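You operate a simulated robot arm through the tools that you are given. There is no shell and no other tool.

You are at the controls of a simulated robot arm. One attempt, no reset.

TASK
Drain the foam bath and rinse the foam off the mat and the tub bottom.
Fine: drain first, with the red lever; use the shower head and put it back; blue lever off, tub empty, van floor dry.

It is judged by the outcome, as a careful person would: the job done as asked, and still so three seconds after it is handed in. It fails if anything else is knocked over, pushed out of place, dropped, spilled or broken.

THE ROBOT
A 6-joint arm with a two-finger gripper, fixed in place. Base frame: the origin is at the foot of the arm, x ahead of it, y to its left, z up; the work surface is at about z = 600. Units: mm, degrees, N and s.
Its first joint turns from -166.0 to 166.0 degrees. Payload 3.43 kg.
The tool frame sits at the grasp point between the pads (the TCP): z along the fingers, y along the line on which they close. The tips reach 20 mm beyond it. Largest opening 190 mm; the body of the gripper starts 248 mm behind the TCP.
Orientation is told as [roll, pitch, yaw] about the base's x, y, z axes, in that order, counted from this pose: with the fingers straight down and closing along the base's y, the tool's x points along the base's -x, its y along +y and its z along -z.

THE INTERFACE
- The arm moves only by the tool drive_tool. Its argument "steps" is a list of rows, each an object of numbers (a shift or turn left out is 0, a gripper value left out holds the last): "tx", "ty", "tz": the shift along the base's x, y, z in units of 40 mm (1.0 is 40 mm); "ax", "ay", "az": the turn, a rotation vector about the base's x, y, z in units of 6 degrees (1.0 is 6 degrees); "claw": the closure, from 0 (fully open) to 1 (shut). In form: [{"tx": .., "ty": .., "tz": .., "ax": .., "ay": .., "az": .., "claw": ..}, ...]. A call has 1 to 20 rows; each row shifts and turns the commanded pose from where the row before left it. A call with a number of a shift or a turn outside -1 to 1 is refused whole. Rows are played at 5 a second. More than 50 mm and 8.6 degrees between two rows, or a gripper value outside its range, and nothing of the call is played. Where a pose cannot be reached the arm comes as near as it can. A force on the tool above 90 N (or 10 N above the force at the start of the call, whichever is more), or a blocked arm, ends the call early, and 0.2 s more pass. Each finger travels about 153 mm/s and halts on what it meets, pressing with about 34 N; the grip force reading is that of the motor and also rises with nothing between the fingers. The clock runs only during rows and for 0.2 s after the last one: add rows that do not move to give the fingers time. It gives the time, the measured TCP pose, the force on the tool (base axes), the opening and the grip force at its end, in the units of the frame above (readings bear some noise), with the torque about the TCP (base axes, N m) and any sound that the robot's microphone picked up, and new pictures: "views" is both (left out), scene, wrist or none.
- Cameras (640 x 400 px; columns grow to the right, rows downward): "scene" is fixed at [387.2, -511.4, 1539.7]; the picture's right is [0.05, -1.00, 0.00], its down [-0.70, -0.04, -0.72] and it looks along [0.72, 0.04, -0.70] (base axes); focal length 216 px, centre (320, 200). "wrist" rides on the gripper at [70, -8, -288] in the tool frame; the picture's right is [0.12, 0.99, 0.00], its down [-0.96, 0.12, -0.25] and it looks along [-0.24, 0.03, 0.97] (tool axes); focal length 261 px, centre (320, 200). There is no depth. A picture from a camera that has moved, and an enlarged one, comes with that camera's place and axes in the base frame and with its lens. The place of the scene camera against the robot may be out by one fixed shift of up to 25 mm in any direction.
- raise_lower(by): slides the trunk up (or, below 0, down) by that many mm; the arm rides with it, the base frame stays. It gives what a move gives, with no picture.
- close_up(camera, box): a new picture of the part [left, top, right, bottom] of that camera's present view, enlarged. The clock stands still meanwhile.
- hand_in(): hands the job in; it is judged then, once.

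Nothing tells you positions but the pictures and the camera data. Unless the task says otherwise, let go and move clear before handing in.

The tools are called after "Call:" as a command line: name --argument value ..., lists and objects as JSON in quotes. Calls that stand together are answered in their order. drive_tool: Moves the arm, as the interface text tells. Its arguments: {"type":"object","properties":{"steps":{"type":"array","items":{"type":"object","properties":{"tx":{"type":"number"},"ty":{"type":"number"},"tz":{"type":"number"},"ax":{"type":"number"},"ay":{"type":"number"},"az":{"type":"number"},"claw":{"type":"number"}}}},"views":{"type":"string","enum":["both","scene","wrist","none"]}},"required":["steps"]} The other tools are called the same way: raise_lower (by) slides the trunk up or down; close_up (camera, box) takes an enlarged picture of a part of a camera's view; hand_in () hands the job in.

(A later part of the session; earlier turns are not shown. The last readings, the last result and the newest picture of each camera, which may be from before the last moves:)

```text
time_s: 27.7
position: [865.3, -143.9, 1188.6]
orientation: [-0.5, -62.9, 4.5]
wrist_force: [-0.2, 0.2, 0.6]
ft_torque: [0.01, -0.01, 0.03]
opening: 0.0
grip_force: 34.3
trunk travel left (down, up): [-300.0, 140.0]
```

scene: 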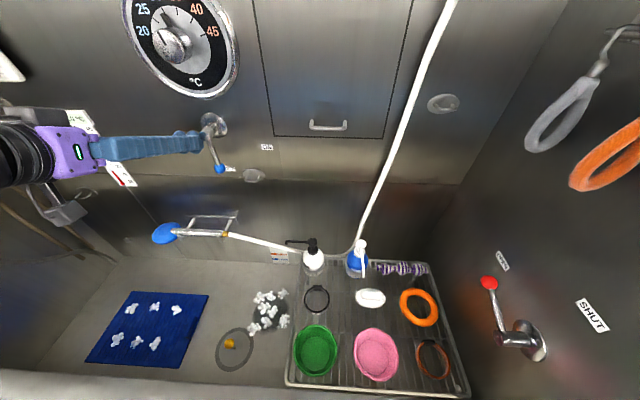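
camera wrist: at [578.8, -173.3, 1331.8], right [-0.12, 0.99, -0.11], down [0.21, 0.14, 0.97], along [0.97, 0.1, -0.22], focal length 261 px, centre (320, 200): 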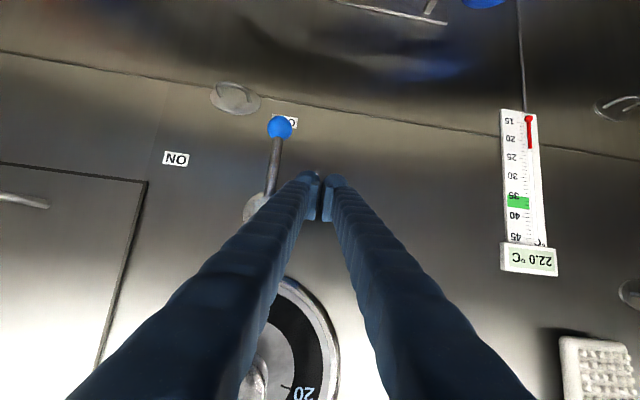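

The fingertip is now level with the ball (z ≈ 1189), left of it. I'll push the ball slowly to the right (-y), towards ON.

Call:
drive_tool --steps '[{"tx": -0.15, "ty": -0.4}, {"ty": -0.3}, {"ty": -0.3, "tz": -0.05}, {"ty": -0.3}, {"ty": -0.3}, {"ty": -0.3, "tz": 0.05}, {"ty": -0.25, "tz": 0.1}, {}]'

```text
time_s: 29.5
position: [858.9, -229.7, 1192.4]
orientation: [-0.6, -62.9, 4.4]
wrist_force: [0.6, 0.4, -0.8]
ft_torque: [0.0, 0.02, 0.03]
opening: 0.1
grip_force: 33.9
trunk travel left (down, up): [-300.0, 140.0]
camera wrist: at [573.5, -259.6, 1260.3], right [-0.12, 0.99, -0.11], down [0.21, 0.13, 0.97], along [0.97, 0.1, -0.22], focal length 261 px, centre (320, 200)
```

scene: 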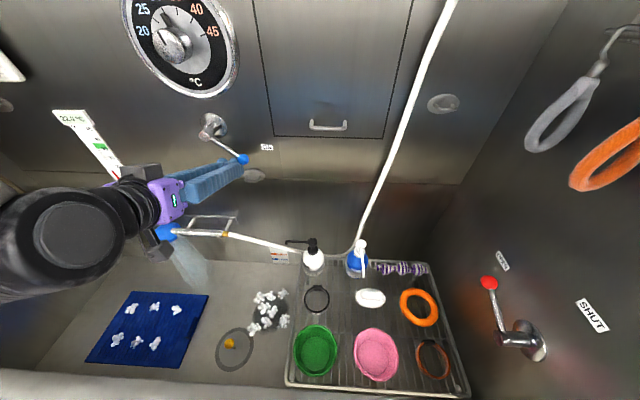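
wrist: 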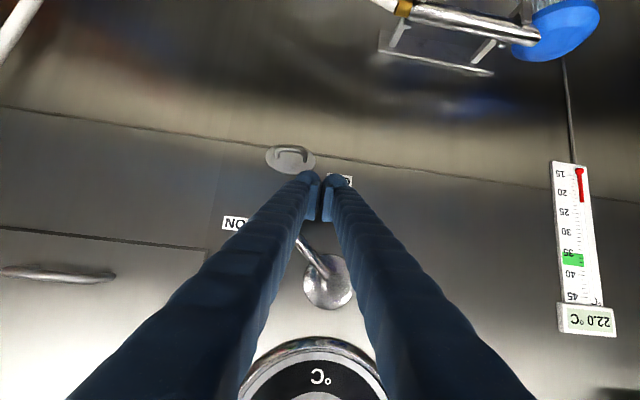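

Water is coming out of the head, straight down into the tub. I'll finish the swing to ON.

Call:
drive_tool --steps '[{"ty": -0.3, "tz": 0.1}, {"ty": -0.3, "tz": 0.15}, {"ty": -0.25, "tz": 0.2}, {"ty": -0.2, "tz": 0.2}, {"ty": -0.15, "tz": 0.25}, {}]'

```text
time_s: 30.9
position: [859.4, -277.2, 1227.1]
orientation: [-0.6, -62.9, 4.5]
wrist_force: [0.5, -0.1, -0.6]
ft_torque: [0.0, 0.04, -0.03]
opening: 0.3
grip_force: 33.9
trunk travel left (down, up): [-300.0, 140.0]
camera wrist: at [574.0, -307.8, 1295.5], right [-0.12, 0.99, -0.11], down [0.21, 0.13, 0.97], along [0.97, 0.1, -0.22], focal length 261 px, centre (320, 200)
```

scene: 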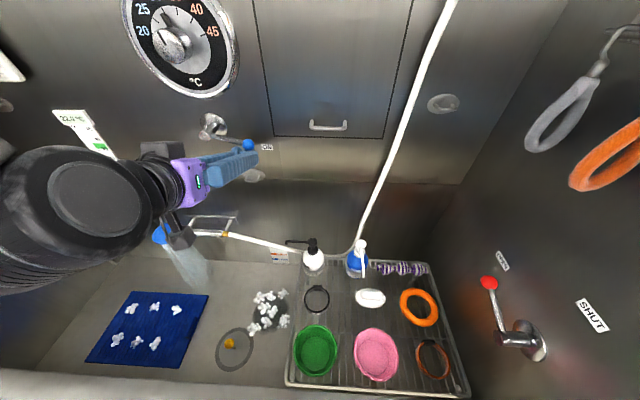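
wrist: 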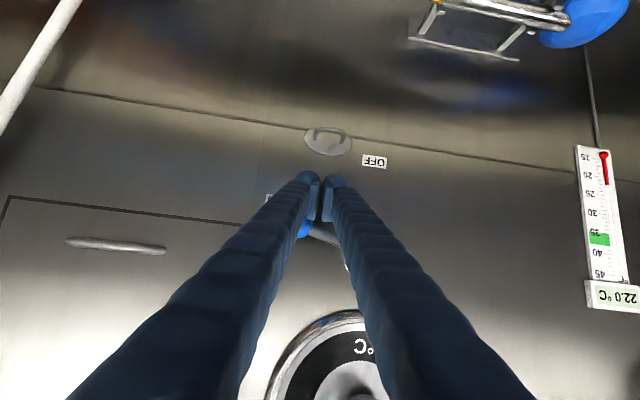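

The lever is almost at the ON label with no resistance yet. I'll nudge it a little further to its stop.

Call:
drive_tool --steps '[{"ty": -0.05, "tz": 0.15}, {"tz": 0.15}, {}]' --views "none"

Call:
close_up --camera "scene" --box '[180, 100, 300, 190]'

Call:
close_up --camera "scene" --box '[60, 200, 300, 380]'

```text
time_s: 31.7
position: [860.3, -278.3, 1230.1]
orientation: [-0.3, -62.0, 4.2]
wrist_force: [-7.5, 12.8, -56.8]
ft_torque: [0.66, 0.34, 0.27]
opening: 0.1
grip_force: 33.9
trunk travel left (down, up): [-300.0, 140.0]
```

```text
4.44 times, centred on (240, 145) of scene
camera zoom: at [387.2, -511.4, 1539.7], right [0.05, -1.0, 0.0], down [-0.7, -0.04, -0.72], along [0.72, 0.04, -0.7], focal length 960 px, centre (676, 444)
```

zoom: 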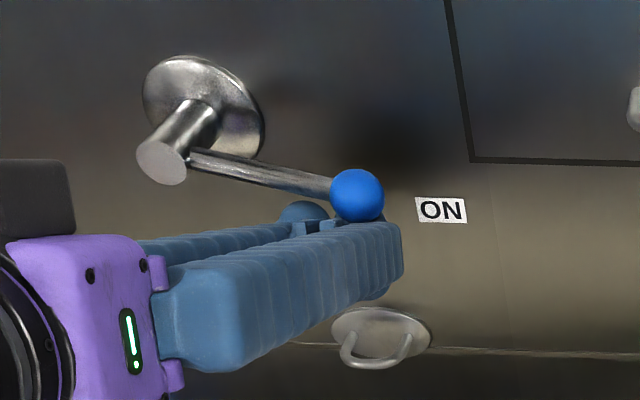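

```text
2.22 times, centred on (180, 290) of scene
camera zoom: at [387.2, -511.4, 1539.7], right [0.05, -1.0, 0.0], down [-0.7, -0.04, -0.72], along [0.72, 0.04, -0.7], focal length 480 px, centre (631, 0)
```

zoom: 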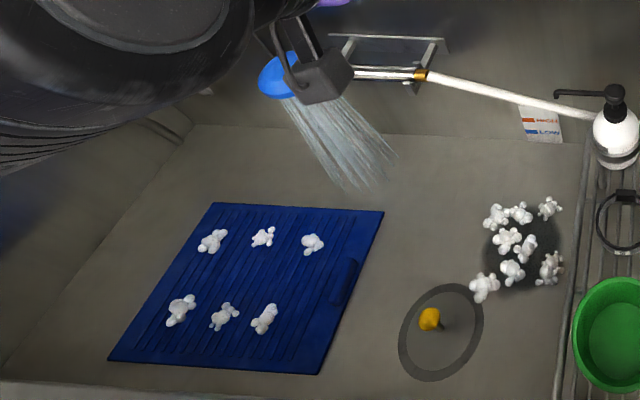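

The lever is at its ON stop (57 N, aligned with the label) and the spray falls as a narrow cone straight down. I'll back off and step away from the wall, reducing the tilt to about 45°.

Call:
drive_tool --steps '[{"tz": -0.5, "ty": 0.1}, {"tx": -1}, {"tx": -1}, {"tx": -0.9, "ay": 1}, {"tx": -0.8, "ay": 1, "tz": -0.2}, {"tx": -0.8, "ay": 1, "tz": -0.2}, {}]' --views "scene"

```text
time_s: 33.3
position: [680.8, -273.9, 1201.1]
orientation: [1.5, -44.9, 2.9]
wrist_force: [0.3, 0.5, -0.8]
ft_torque: [-0.04, -0.01, -0.06]
opening: 0.0
grip_force: 34.3
trunk travel left (down, up): [-300.0, 140.0]
```

scene: 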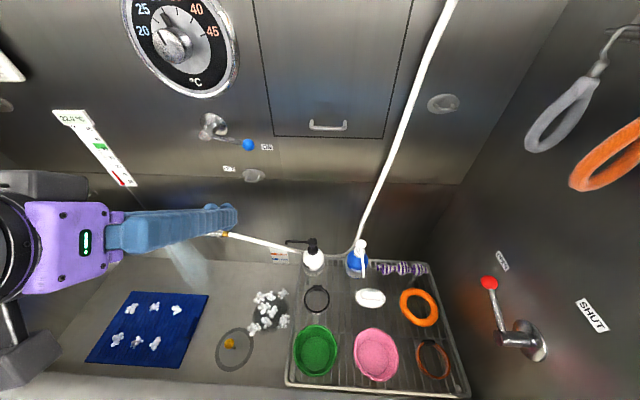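

The lever stays at ON. Now I'll turn the gripper 90° about its own axis so the fingers close across the horizontal shower handle.

Call:
drive_tool --steps '[{"ax": 0.7, "az": -0.7}, {"ax": 0.7, "az": -0.7}, {"ax": 0.7, "az": -0.7}, {"ax": 0.7, "az": -0.7}, {"ax": 0.7, "az": -0.7}, {"ax": 0.7, "az": -0.7}, {"ax": 0.7, "az": -0.7}, {"ax": 0.7, "az": -0.7}, {"ax": 0.7, "az": -0.7}, {"ax": 0.7, "az": -0.7}, {"ax": 0.7, "az": -0.7}, {"ax": 0.7, "az": -0.7}, {"ax": 0.7, "az": -0.7}, {"ax": 0.7, "az": -0.7}, {"ax": 0.7, "az": -0.7}, {}]'

```text
time_s: 36.7
position: [679.6, -276.3, 1203.0]
orientation: [48.3, -2.1, -88.1]
wrist_force: [-0.8, 0.1, 0.7]
ft_torque: [0.01, 0.0, 0.0]
opening: 0.0
grip_force: 34.1
trunk travel left (down, up): [-300.0, 140.0]
camera wrist: at [457.3, -208.5, 1385.9], right [0.65, 0.17, 0.74], down [-0.07, -0.96, 0.28], along [0.75, -0.24, -0.61], focal length 261 px, centre (320, 200)
```

scene: 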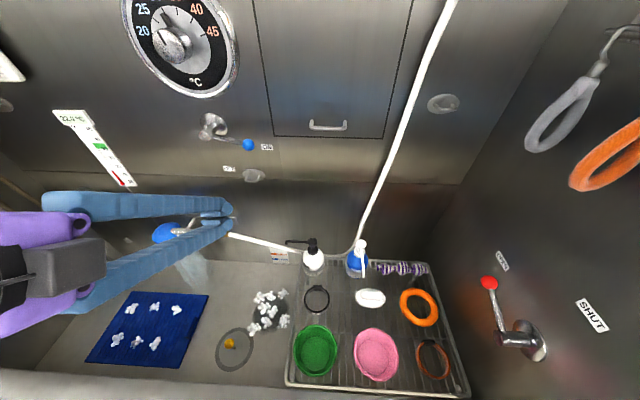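
wrist: 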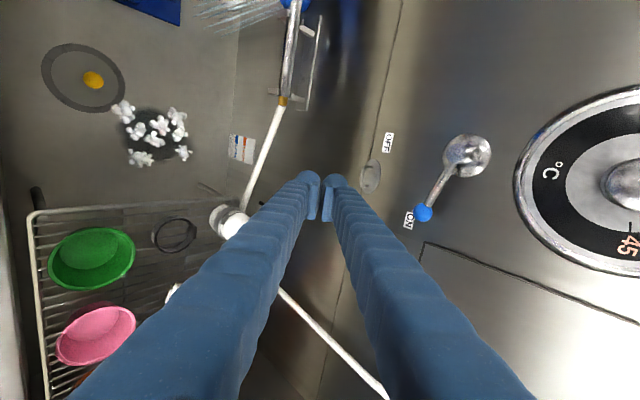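

The gripper now closes across the handle direction. I'll open it partly and move to a standoff in front of and above the middle of the handle, between the two hooks.

Call:
drive_tool --steps '[{"tx": 0.25, "ty": 0.84, "tz": -0.77, "claw": 0.5}, {"tx": 0.25, "ty": 0.84, "tz": -0.77}, {"tx": 0.25, "ty": 0.84, "tz": -0.77}, {"tx": 0.25, "ty": 0.84, "tz": -0.77}, {"tx": 0.25, "ty": 0.84, "tz": -0.77}, {"tx": 0.25, "ty": 0.84, "tz": -0.77}, {}]'

Call:
close_up --camera "wrist" --box '[220, 80, 420, 280]'

Call:
close_up --camera "scene" --box '[120, 180, 300, 290]'

```text
time_s: 38.3
position: [738.6, -92.0, 1023.0]
orientation: [48.3, -0.9, -86.7]
wrist_force: [0.0, 0.2, 0.1]
ft_torque: [0.03, -0.01, 0.01]
opening: 95.3
grip_force: 0.1
out of reach, approached as far as the arm can: row 6
trunk travel left (down, up): [-300.0, 140.0]
camera wrist: at [514.6, -32.0, 1207.9], right [0.65, 0.17, 0.74], down [-0.05, -0.96, 0.27], along [0.76, -0.21, -0.62], focal length 261 px, centre (320, 200)
```

scene: 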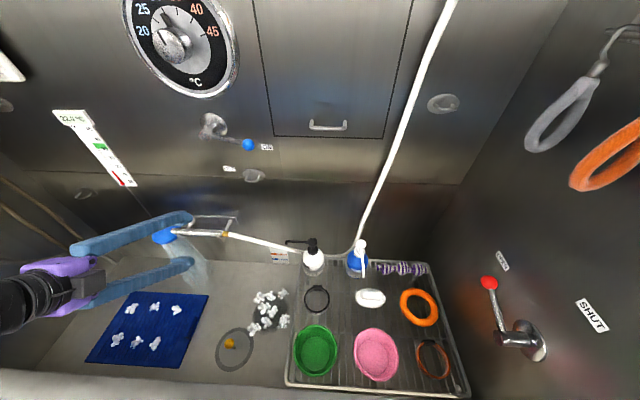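
wrist: 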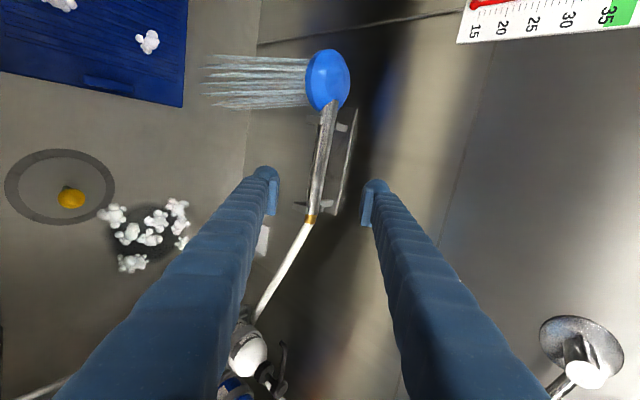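

```text
2.00 times, centred on (320, 180) of wrist
camera zoom: at [514.6, -32.0, 1207.9], right [0.65, 0.17, 0.74], down [-0.05, -0.96, 0.27], along [0.76, -0.21, -0.62], focal length 521 px, centre (320, 240)
```

zoom: 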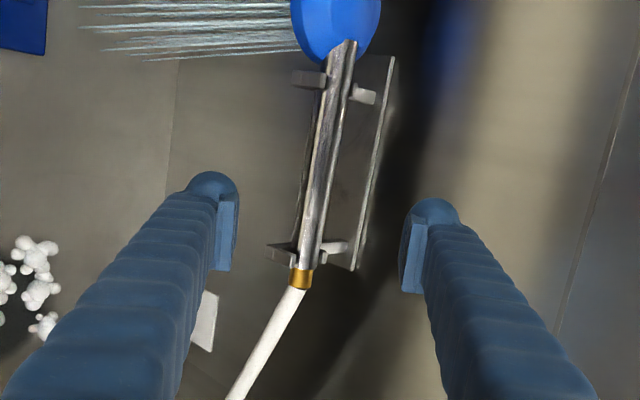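

```text
3.56 times, centred on (210, 235) of scene
camera zoom: at [387.2, -511.4, 1539.7], right [0.05, -1.0, 0.0], down [-0.7, -0.04, -0.72], along [0.72, 0.04, -0.7], focal length 768 px, centre (711, 76)
```

zoom: 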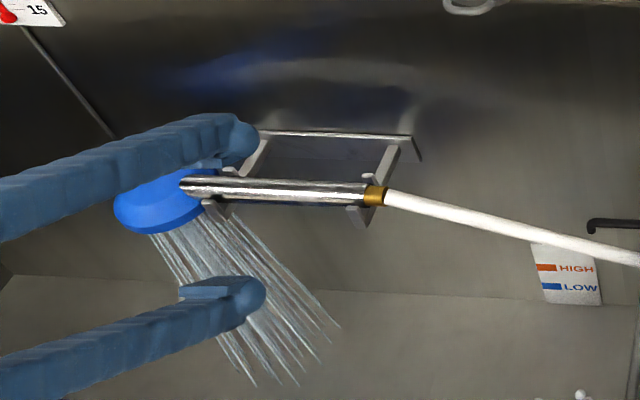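

I can see the handle well now: nut at about (833, -156, 935), handle level at z ≈ 938, hooks near y ≈ -142 and -5. For rinsing later a steeper tool is better, so I'll reduce the tilt to about 18° here, in free space, and then move above the handle.

Call:
drive_tool --steps '[{"ay": 1, "tz": 0.2}, {"ay": 1, "tz": 0.2}, {"ay": 1}, {"ay": 1}, {"ay": 1, "az": -0.5}, {"tx": 0.6, "ty": 0.2, "claw": 0.65}, {"tx": 0.6, "ty": 0.25, "tz": -0.1}, {}]'

Call:
close_up --camera "scene" --box '[120, 150, 300, 290]'

```text
time_s: 40.1
position: [778.7, -42.0, 1043.6]
orientation: [20.7, 7.9, -96.5]
wrist_force: [-1.6, -2.7, -1.0]
ft_torque: [0.38, -0.42, 0.1]
opening: 66.4
grip_force: 0.1
out of reach, approached as far as the arm can: row 1, 4, 5, 6, 7
trunk travel left (down, up): [-300.0, 140.0]
camera wrist: at [674.6, 1.0, 1317.0], right [0.93, -0.04, 0.36], down [-0.09, -0.99, 0.14], along [0.35, -0.16, -0.92], focal length 261 px, centre (320, 200)
```

scene: 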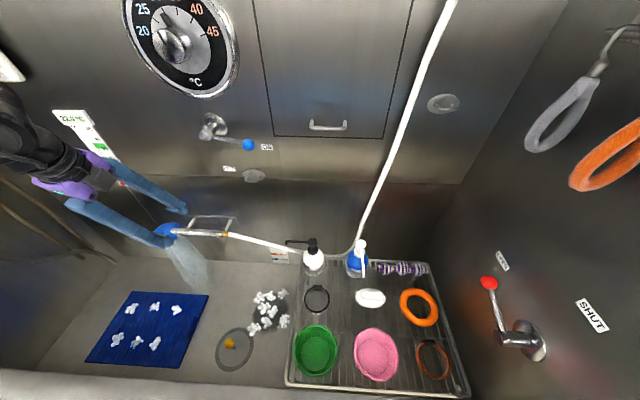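
wrist: 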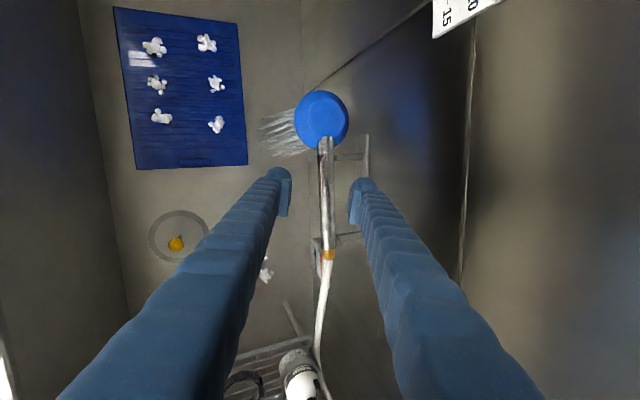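

```text
2.86 times, centred on (210, 220) of scene
camera zoom: at [387.2, -511.4, 1539.7], right [0.05, -1.0, 0.0], down [-0.7, -0.04, -0.72], along [0.72, 0.04, -0.7], focal length 617 px, centre (634, 143)
```

zoom: 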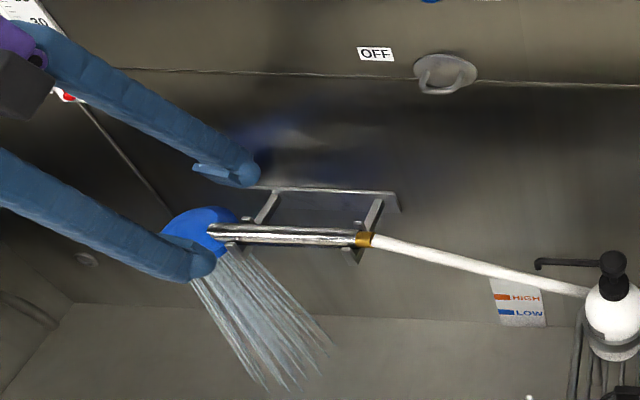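

The arm reports it can't quite reach that pose here, so it deviated a little (y -42). Nothing is near the fingers. I'll let it settle and read again.

Call:
drive_tool --steps '[{}, {}]' --views "none"

```text
time_s: 40.7
position: [767.6, -57.6, 1035.8]
orientation: [19.7, 2.3, -88.1]
wrist_force: [-0.1, 0.1, -0.3]
ft_torque: [-0.04, -0.03, -0.01]
opening: 66.7
grip_force: 0.1
trunk travel left (down, up): [-300.0, 140.0]
```

It has settled near the wanted pose, so this looks like an awkward wrist alignment rather than a true limit. I'll continue with small corrections towards the spot above the handle.

Call:
drive_tool --steps '[{"tx": 0.3, "ty": -0.2, "ay": -0.4}, {"tx": 0.3, "ty": -0.2}, {"tx": 0.3, "az": -0.3}, {}, {}]' --views "wrist"

```text
time_s: 41.9
position: [802.5, -72.8, 1036.1]
orientation: [22.0, 2.3, -89.9]
wrist_force: [-0.1, 0.1, 0.2]
ft_torque: [0.04, 0.0, 0.01]
opening: 66.4
grip_force: 0.1
trunk travel left (down, up): [-300.0, 140.0]
camera wrist: at [688.0, -16.5, 1302.2], right [0.92, 0.11, 0.38], down [0.02, -0.97, 0.23], along [0.39, -0.21, -0.9], focal length 261 px, centre (320, 200)
```

wrist: 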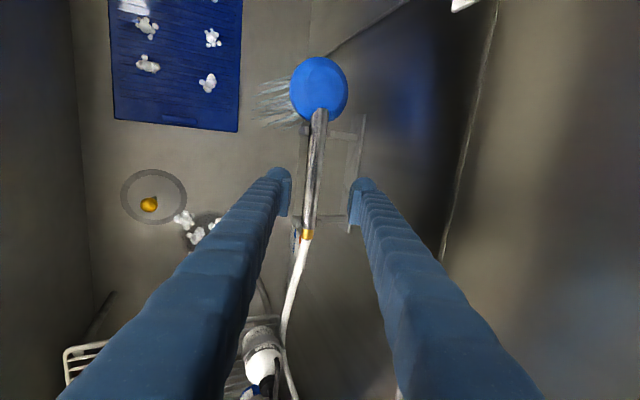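

The gripper is now centred over the handle, fingers on either side and between the hooks. I'll go down along the tool axis to the handle.

Call:
drive_tool --steps '[{"tx": 0.12, "tz": -0.4}, {"tx": 0.12, "tz": -0.4}, {"tx": 0.12, "tz": -0.4}, {"tx": 0.12, "tz": -0.4}, {"tx": 0.12, "tz": -0.4}, {"tx": 0.12, "tz": -0.4}, {}]'

Call:
close_up --camera "scene" --box '[120, 150, 300, 290]'

Call:
close_up --camera "wrist" --box '[240, 60, 400, 260]'

```text
time_s: 43.5
position: [833.1, -73.5, 939.8]
orientation: [22.1, 2.3, -89.8]
wrist_force: [-0.2, -1.1, -0.4]
ft_torque: [-0.01, -0.03, -0.01]
opening: 66.7
grip_force: 0.0
trunk travel left (down, up): [-300.0, 140.0]
camera wrist: at [717.4, -15.5, 1205.5], right [0.92, 0.11, 0.38], down [0.02, -0.97, 0.23], along [0.39, -0.21, -0.9], focal length 261 px, centre (320, 200)
```

scene: 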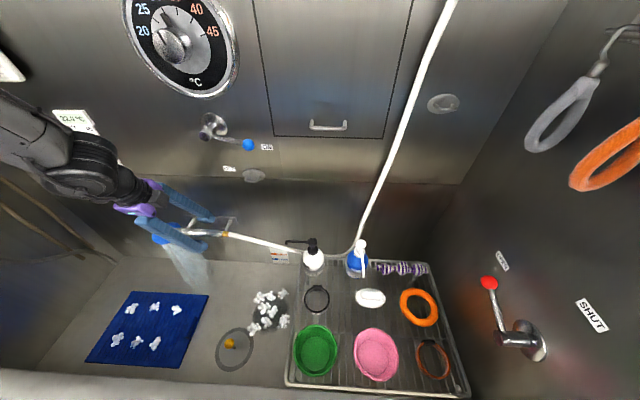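
wrist: 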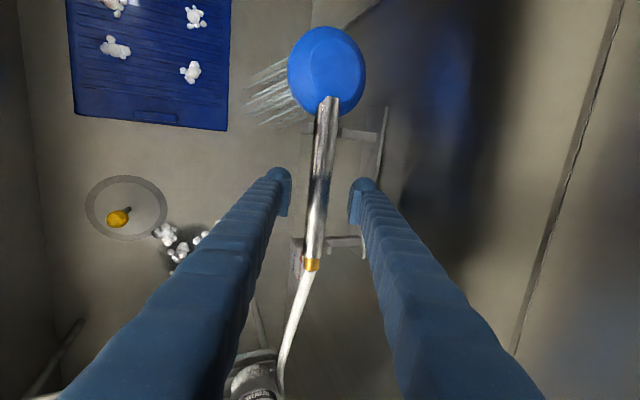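

```text
2.86 times, centred on (210, 220) of scene
camera zoom: at [387.2, -511.4, 1539.7], right [0.05, -1.0, 0.0], down [-0.7, -0.04, -0.72], along [0.72, 0.04, -0.7], focal length 617 px, centre (634, 143)
```

zoom: 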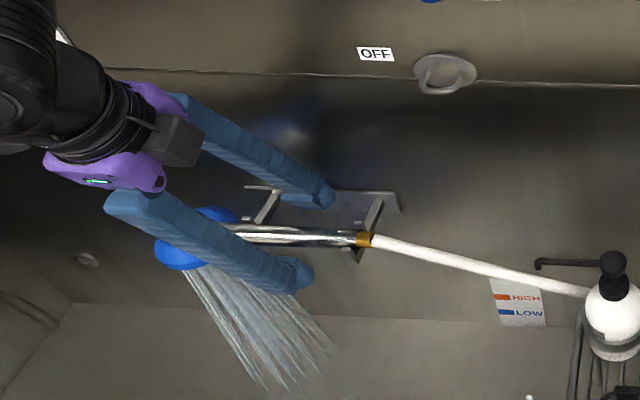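

```text
2.00 times, centred on (320, 160) of wrist
camera zoom: at [717.4, -15.5, 1205.5], right [0.92, 0.11, 0.38], down [0.02, -0.97, 0.23], along [0.39, -0.21, -0.9], focal length 521 px, centre (320, 280)
```

zoom: 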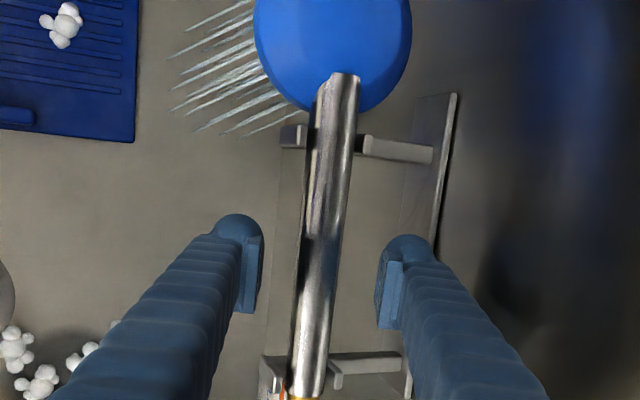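

The handle lies centred between the pads at TCP height. I'll close the fingers on it.

Call:
drive_tool --steps '[{"claw": 0.8}, {"claw": 0.85}, {"claw": 0.9}, {"claw": 1}, {}, {}]' --views "wrist"

```text
time_s: 44.9
position: [831.7, -73.0, 941.6]
orientation: [22.3, 2.3, -89.8]
wrist_force: [-6.8, -0.7, 15.8]
ft_torque: [-0.42, 0.38, 0.46]
opening: 29.3
grip_force: 34.2
trunk travel left (down, up): [-300.0, 140.0]
camera wrist: at [716.3, -15.5, 1206.7], right [0.92, 0.11, 0.38], down [0.02, -0.97, 0.23], along [0.39, -0.21, -0.9], focal length 261 px, centre (320, 200)
```

wrist: 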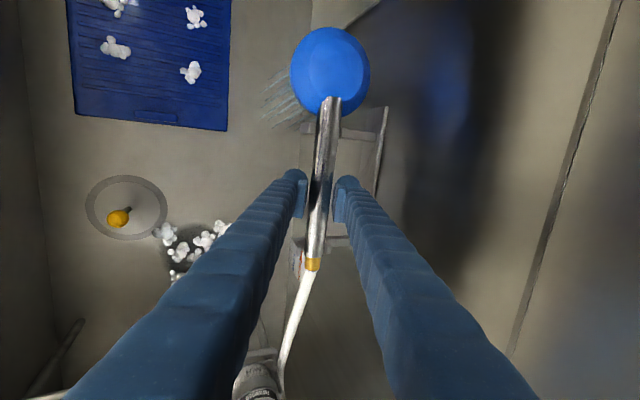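

Gripped firmly (opening 29 mm). I note this pose, TCP (832, -73, 941.6), for the return, and lift the shower straight up out of the hooks.

Call:
drive_tool --steps '[{"tz": 0.3}, {"tz": 0.4}, {"tz": 0.4}, {"tz": 0.4}, {}]'

Call:
close_up --camera "scene" --box '[120, 150, 380, 300]'

```text
time_s: 46.1
position: [832.7, -71.6, 999.0]
orientation: [22.1, 2.2, -89.8]
wrist_force: [1.0, 0.0, -2.1]
ft_torque: [-0.19, 0.0, 0.01]
opening: 26.6
grip_force: 33.6
trunk travel left (down, up): [-300.0, 140.0]
camera wrist: at [717.5, -14.5, 1265.9], right [0.92, 0.11, 0.38], down [0.02, -0.97, 0.23], along [0.39, -0.21, -0.9], focal length 261 px, centre (320, 200)
```

scene: 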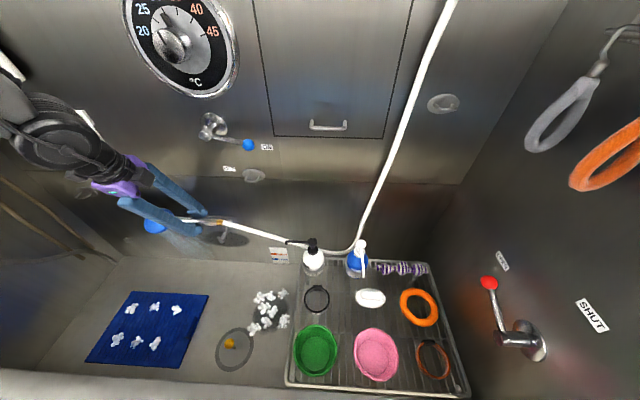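
wrist: 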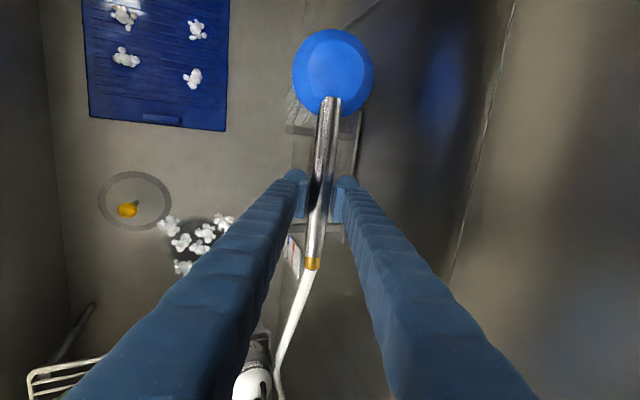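

```text
2.46 times, centred on (250, 225) of scene
camera zoom: at [387.2, -511.4, 1539.7], right [0.05, -1.0, 0.0], down [-0.7, -0.04, -0.72], along [0.72, 0.04, -0.7], focal length 532 px, centre (492, 138)
```

zoom: 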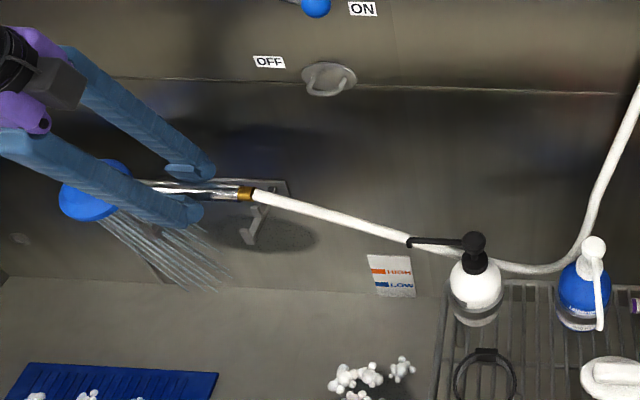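

The shower is free of its hooks and held level, spraying straight down inside the tub. The hose still runs behind the two bottles, so I'll first move left (+y) along the back wall to lift the hose clear of them.

Call:
drive_tool --steps '[{"tx": -0.2, "ty": 0.6, "tz": 0.1}, {"tx": -0.2, "ty": 0.7, "tz": 0.1}, {"tx": -0.2, "ty": 0.7}, {"tx": -0.2, "ty": 0.7}, {}]'

```text
time_s: 47.3
position: [801.4, 35.3, 1008.5]
orientation: [22.1, 2.4, -89.8]
wrist_force: [-0.1, 0.8, -2.5]
ft_torque: [-0.26, 0.02, -0.03]
opening: 26.5
grip_force: 33.6
trunk travel left (down, up): [-300.0, 140.0]
camera wrist: at [686.1, 93.3, 1274.4], right [0.92, 0.11, 0.38], down [0.02, -0.97, 0.23], along [0.39, -0.21, -0.9], focal length 261 px, centre (320, 200)
```

scene: 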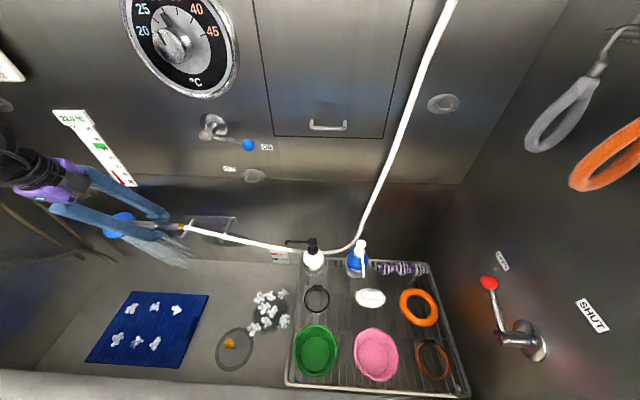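
wrist: 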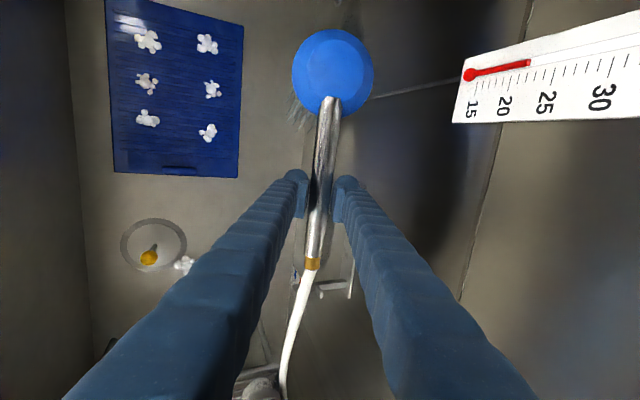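

The hose is being drawn taut but still runs behind the bottles. I'll go on further left and watch the hose.

Call:
drive_tool --steps '[{"ty": 0.7}, {"ty": 0.7}, {"ty": 0.7}, {}]'

Call:
close_up --camera "scene" --box '[160, 170, 420, 300]'

```text
time_s: 48.3
position: [799.2, 119.8, 1008.5]
orientation: [22.1, 2.2, -89.8]
wrist_force: [0.3, 0.1, -3.1]
ft_torque: [-0.26, 0.02, -0.02]
opening: 26.4
grip_force: 34.2
trunk travel left (down, up): [-300.0, 140.0]
camera wrist: at [683.9, 177.5, 1273.4], right [0.92, 0.11, 0.38], down [0.02, -0.97, 0.23], along [0.39, -0.21, -0.9], focal length 261 px, centre (320, 200)
```

scene: 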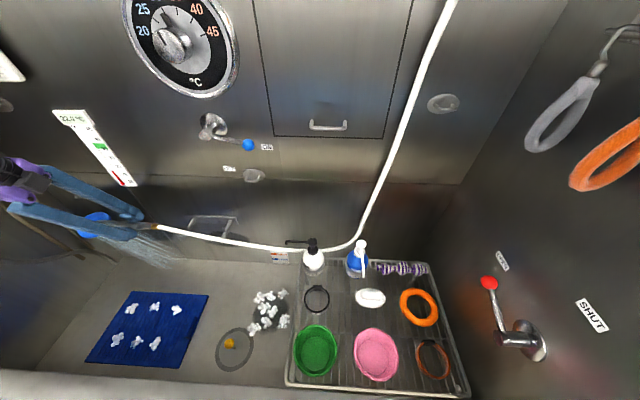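
wrist: 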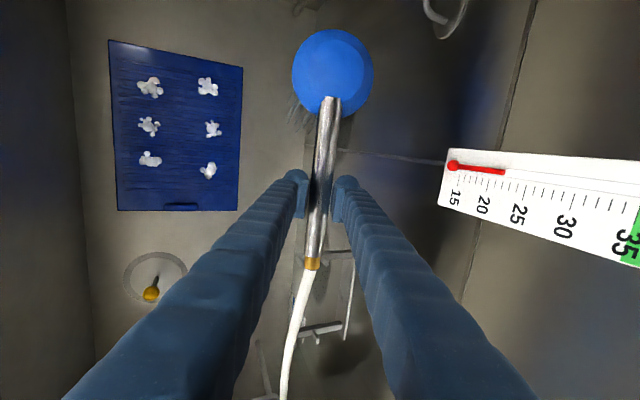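

```text
2.46 times, centred on (290, 235) of scene
camera zoom: at [387.2, -511.4, 1539.7], right [0.05, -1.0, 0.0], down [-0.7, -0.04, -0.72], along [0.72, 0.04, -0.7], focal length 532 px, centre (394, 114)
```

zoom: 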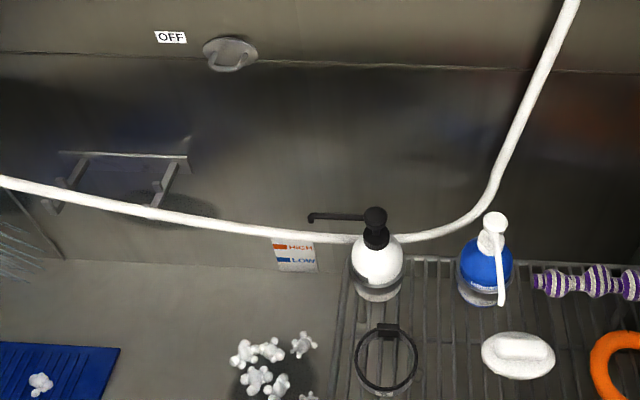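

The hose still sags behind the pump bottle, so I must keep its end near the back wall. I'll turn the handle 90° about the vertical, so the head points to the front (-x) over the mat while the hose end stays at x ≈ 790–810.

Call:
drive_tool --steps '[{"az": 1, "tx": -0.1}, {"az": 1, "tx": -0.1}, {"az": 1, "tx": -0.1}, {"az": 1, "tx": -0.15}, {"az": 1, "tx": -0.15}, {"az": 1, "tx": -0.15}, {"az": 1, "tx": -0.15}, {}]'

```text
time_s: 50.1
position: [765.3, 119.0, 1008.0]
orientation: [22.1, 2.3, -47.7]
wrist_force: [0.2, 0.0, -2.7]
ft_torque: [-0.14, -0.1, -0.01]
opening: 26.1
grip_force: 33.9
trunk travel left (down, up): [-300.0, 140.0]
camera wrist: at [639.2, 83.7, 1274.5], right [0.61, 0.7, 0.38], down [0.66, -0.71, 0.23], along [0.43, 0.11, -0.9], focal length 261 px, centre (320, 200)
```

scene: 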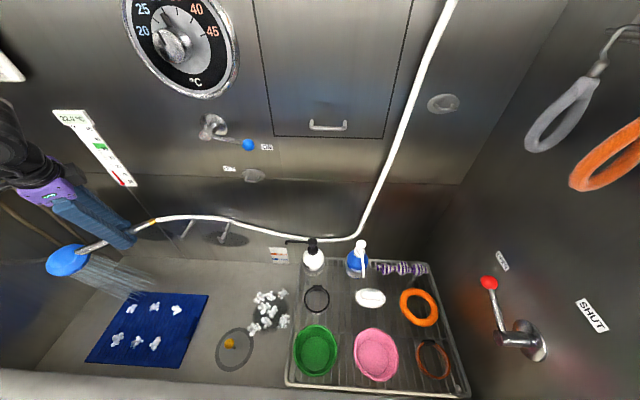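
wrist: 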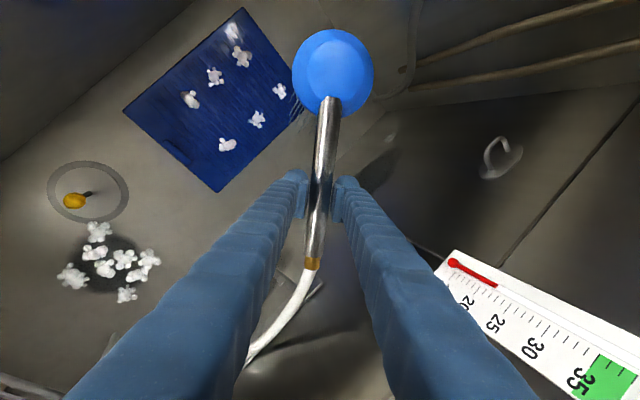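

The hose bends nicely and still stays behind the bottles. I'll finish the turn so the head points to the front.

Call:
drive_tool --steps '[{"az": 1, "tx": -0.15}, {"az": 1, "tx": -0.15}, {"az": 1, "tx": -0.2}, {"az": 1, "tx": -0.2}, {"az": 1, "tx": -0.2}, {"az": 1, "tx": -0.2}, {"az": 1, "tx": -0.2}, {"az": 1, "tx": -0.2}, {}]'

```text
time_s: 52.1
position: [704.5, 117.7, 1007.8]
orientation: [22.0, 2.3, 0.3]
wrist_force: [0.4, 0.8, -2.2]
ft_torque: [-0.04, -0.17, 0.02]
opening: 26.0
grip_force: 34.2
trunk travel left (down, up): [-300.0, 140.0]
camera wrist: at [646.7, -0.4, 1274.7], right [-0.11, 0.92, 0.38], down [0.97, 0.02, 0.23], along [0.21, 0.39, -0.9], focal length 261 px, centre (320, 200)
```

scene: 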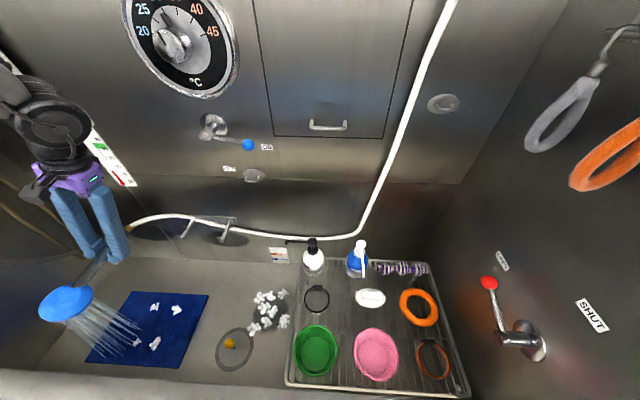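
wrist: 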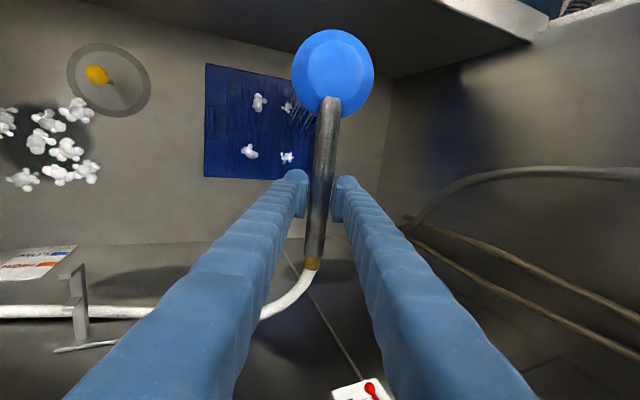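

Foam is washing off the mat: the leftmost clumps are gone already. Looking closer at what is left.

Call:
close_up --camera "scene" --box '[20, 250, 300, 400]'

Call:
close_up --camera "wrist" --box '[180, 20, 400, 220]'

```text
2.29 times, centred on (160, 325) of scene
camera zoom: at [387.2, -511.4, 1539.7], right [0.05, -1.0, 0.0], down [-0.7, -0.04, -0.72], along [0.72, 0.04, -0.7], focal length 494 px, centre (686, -86)
```

zoom: 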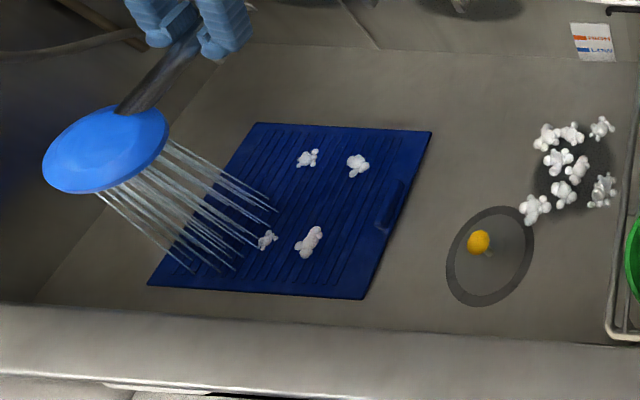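

```text
2.00 times, centred on (290, 120) of wrist
camera zoom: at [646.7, -0.4, 1274.7], right [-0.11, 0.92, 0.38], down [0.97, 0.02, 0.23], along [0.21, 0.39, -0.9], focal length 521 px, centre (380, 360)
```

zoom: 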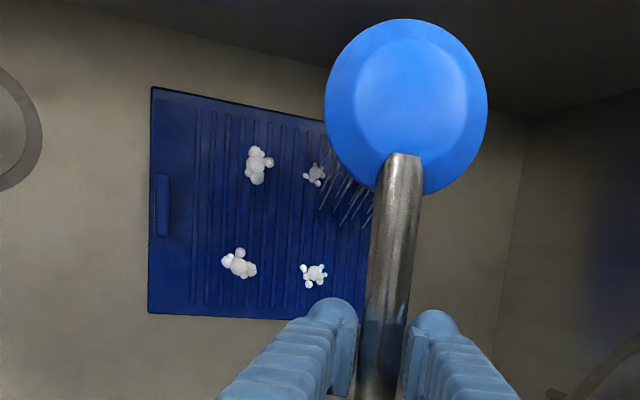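

The spray lands about 100 mm left of the head, so the handle has rolled slightly in the grip. Four clumps remain on the mat (x ≈ 572 and 690, y ≈ 90–183); I'll roll the wrist slowly to sweep the spray to the right over the front pair.

Call:
drive_tool --steps '[{"ax": -0.5}, {"ax": -0.5}, {"ax": -0.5}, {"ax": -0.5}, {"ax": -0.4}, {"ax": -0.4}, {}, {"ax": -0.4}, {"ax": -0.4}, {"ax": -0.4}, {}]'

Call:
close_up --camera "scene" --box '[20, 250, 300, 400]'

```text
time_s: 54.5
position: [705.9, 117.5, 1008.8]
orientation: [-1.9, 2.2, -0.7]
wrist_force: [0.1, 1.3, -2.7]
ft_torque: [-0.05, -0.22, -0.02]
opening: 26.0
grip_force: 33.9
trunk travel left (down, up): [-300.0, 140.0]
camera wrist: at [646.6, 118.7, 1298.8], right [-0.11, 0.99, -0.03], down [0.97, 0.11, 0.21], along [0.21, -0.01, -0.98], focal length 261 px, centre (320, 200)
```

scene: 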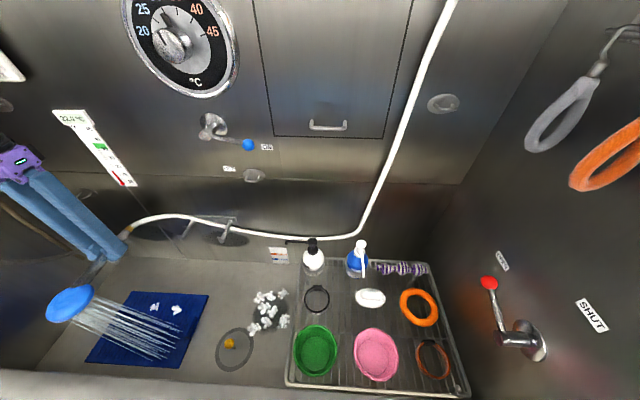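
wrist: 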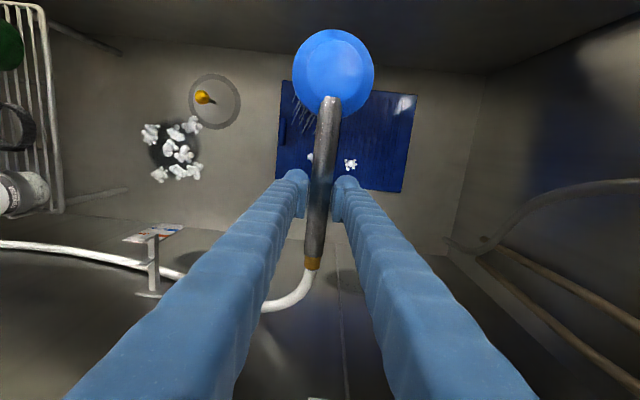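

```text
2.29 times, centred on (160, 325) of scene
camera zoom: at [387.2, -511.4, 1539.7], right [0.05, -1.0, 0.0], down [-0.7, -0.04, -0.72], along [0.72, 0.04, -0.7], focal length 494 px, centre (686, -86)
```

zoom: 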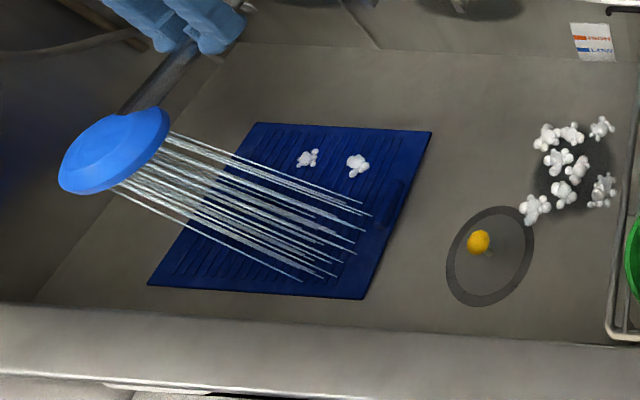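

The front pair is gone. Now I'll dip the head to shift the spray back to x ≈ 690 and sweep across the last two clumps on the mat.

Call:
drive_tool --steps '[{"ay": -0.5, "tx": 0.1}, {"ay": -0.5, "tx": 0.1}, {"ay": -0.5, "tx": 0.1}, {"ay": -0.5, "tx": 0.1}, {"ay": -0.5, "tx": 0.1}, {}, {"ax": 0.4}, {"ax": 0.4}, {"ax": 0.4}, {"ax": 0.4}, {"ax": 0.4}, {"ax": 0.4}, {}]'

Call:
close_up --camera "scene" --box '[20, 250, 300, 400]'

```text
time_s: 57.3
position: [724.4, 119.1, 1008.5]
orientation: [13.1, -12.2, -3.9]
wrist_force: [-0.3, -0.9, -3.2]
ft_torque: [-0.02, -0.17, 0.01]
opening: 25.9
grip_force: 34.0
trunk travel left (down, up): [-300.0, 140.0]
camera wrist: at [593.3, 52.9, 1265.8], right [-0.1, 0.98, 0.19], down [0.89, 0.0, 0.46], along [0.45, 0.22, -0.86], focal length 261 px, centre (320, 200)
```

scene: 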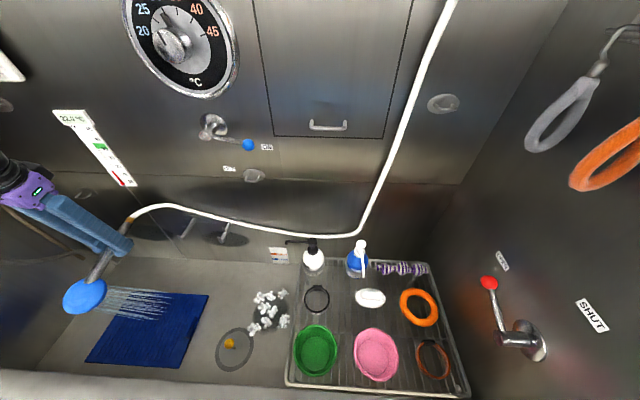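
wrist: 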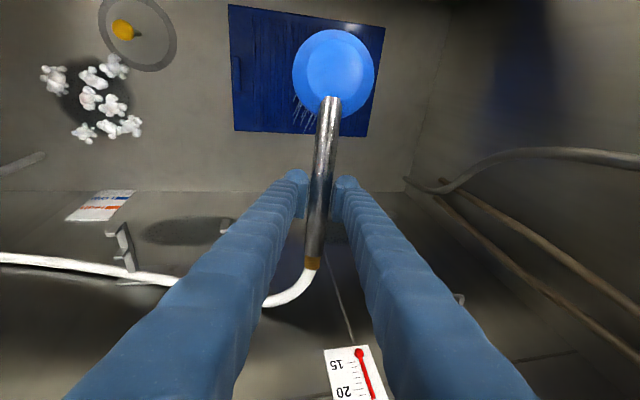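

```text
2.29 times, centred on (160, 325) of scene
camera zoom: at [387.2, -511.4, 1539.7], right [0.05, -1.0, 0.0], down [-0.7, -0.04, -0.72], along [0.72, 0.04, -0.7], focal length 494 px, centre (686, -86)
```

zoom: 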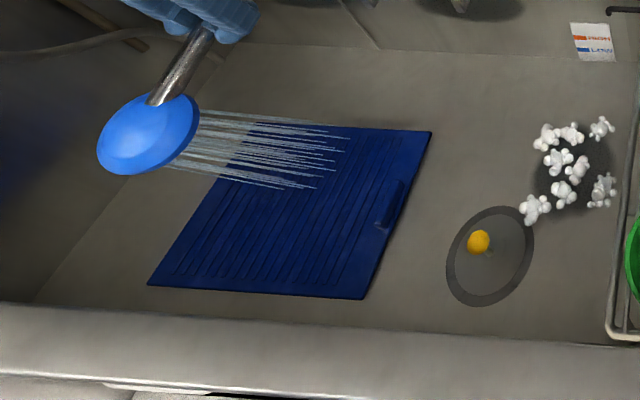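

The mat is clean. Next are the clumps on the tub bottom next to the rack (x 640–776, y -230…-350); I'll move the head right to y ≈ -110 and roll it so the spray slants to the right, staying off the rack.

Call:
drive_tool --steps '[{"ty": -0.95, "ax": -0.8}, {"ty": -0.95, "ax": -0.8}, {"ty": -0.95, "ax": -0.8}, {"ty": -0.95, "ax": -0.8}, {"ty": -0.95, "ax": -0.8}, {"ty": -0.95, "ax": -0.6}, {}]'

Call:
close_up --camera "scene" --box '[100, 200, 400, 400]'

```text
time_s: 58.9
position: [725.0, -110.8, 1008.8]
orientation: [-15.2, -12.6, 2.1]
wrist_force: [-0.2, -1.1, -1.9]
ft_torque: [0.04, -0.2, -0.01]
opening: 26.2
grip_force: 34.2
trunk travel left (down, up): [-300.0, 140.0]
camera wrist: at [593.2, -50.4, 1265.6], right [-0.1, 0.95, -0.28], down [0.89, 0.21, 0.41], along [0.45, -0.21, -0.87], focal length 261 px, centre (320, 200)
```

scene: 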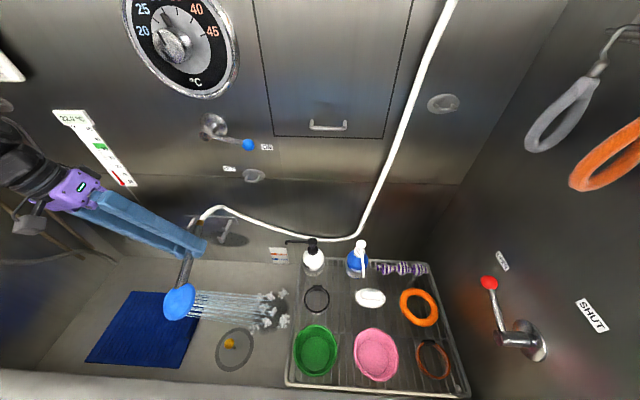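
wrist: 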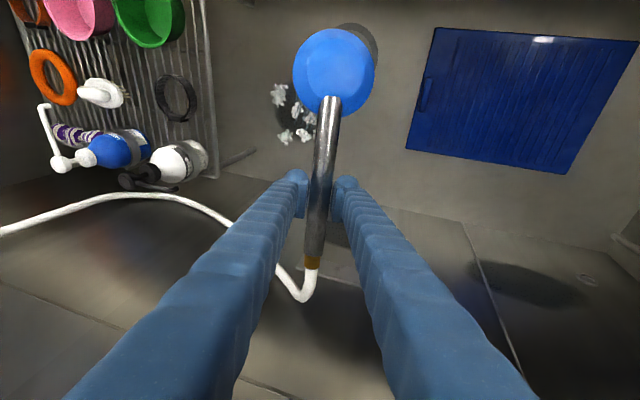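

```text
2.00 times, centred on (250, 300) of scene
camera zoom: at [387.2, -511.4, 1539.7], right [0.05, -1.0, 0.0], down [-0.7, -0.04, -0.72], along [0.72, 0.04, -0.7], focal length 432 px, centre (460, 0)
```

zoom: 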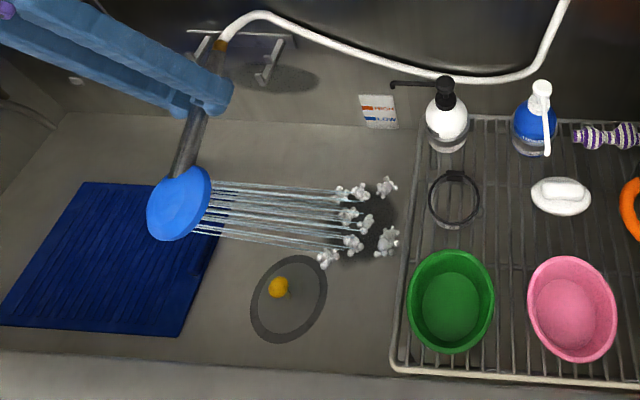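

The spray is reaching the clumps and the hose still runs behind the bottles. I'll dwell and sweep slowly a little further right.

Call:
drive_tool --steps '[{}, {}, {"ax": -0.3}, {"ax": -0.3}, {}, {"ty": -0.3, "ax": -0.2}, {"ty": -0.3}, {}]'

Call:
close_up --camera "scene" --box '[100, 200, 400, 400]'

Call:
close_up --camera "wrist" --box '[180, 0, 420, 200]'

```text
time_s: 60.7
position: [723.1, -133.5, 1009.7]
orientation: [-20.1, -12.4, 3.3]
wrist_force: [-0.3, 0.6, -2.5]
ft_torque: [0.09, -0.19, 0.0]
opening: 26.0
grip_force: 34.0
trunk travel left (down, up): [-300.0, 140.0]
camera wrist: at [592.9, -52.7, 1260.4], right [-0.1, 0.93, -0.36], down [0.89, 0.25, 0.39], along [0.45, -0.28, -0.85], focal length 261 px, centre (320, 200)
```

scene: 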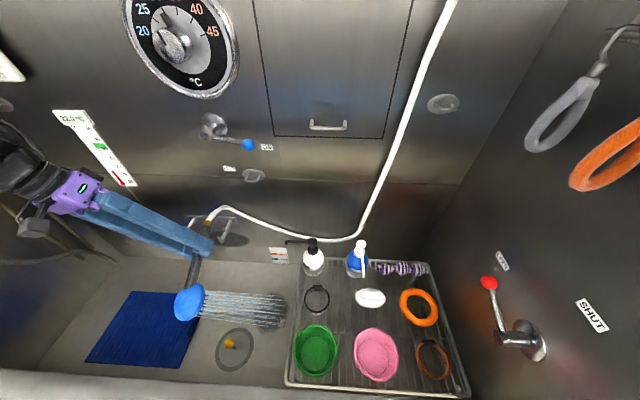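
wrist: 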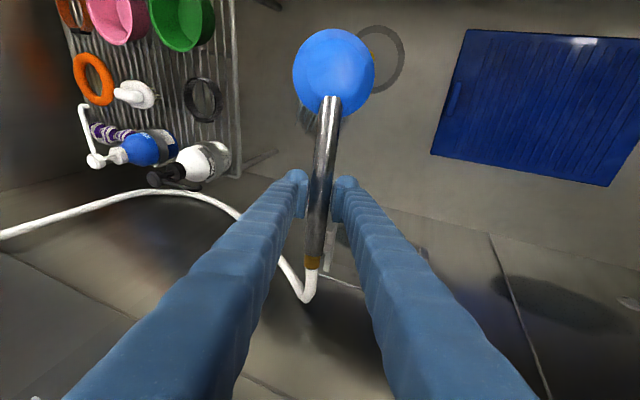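

```text
2.00 times, centred on (250, 300) of scene
camera zoom: at [387.2, -511.4, 1539.7], right [0.05, -1.0, 0.0], down [-0.7, -0.04, -0.72], along [0.72, 0.04, -0.7], focal length 432 px, centre (460, 0)
```

zoom: 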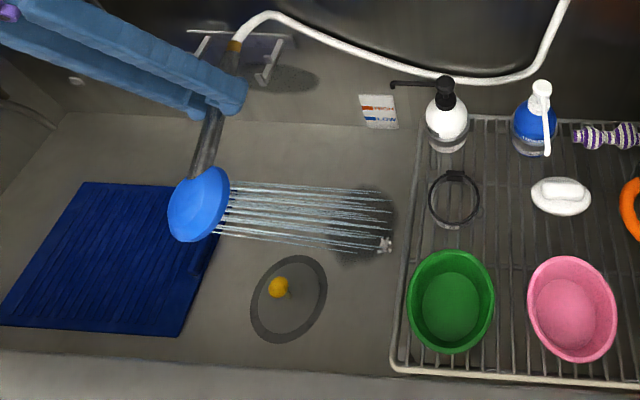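

```text
2.00 times, centred on (300, 100) of wrist
camera zoom: at [592.9, -52.7, 1260.4], right [-0.1, 0.93, -0.36], down [0.89, 0.25, 0.39], along [0.45, -0.28, -0.85], focal length 521 px, centre (360, 400)
```

zoom: 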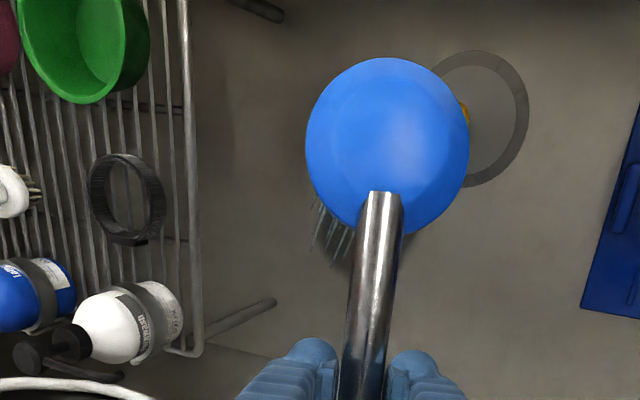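

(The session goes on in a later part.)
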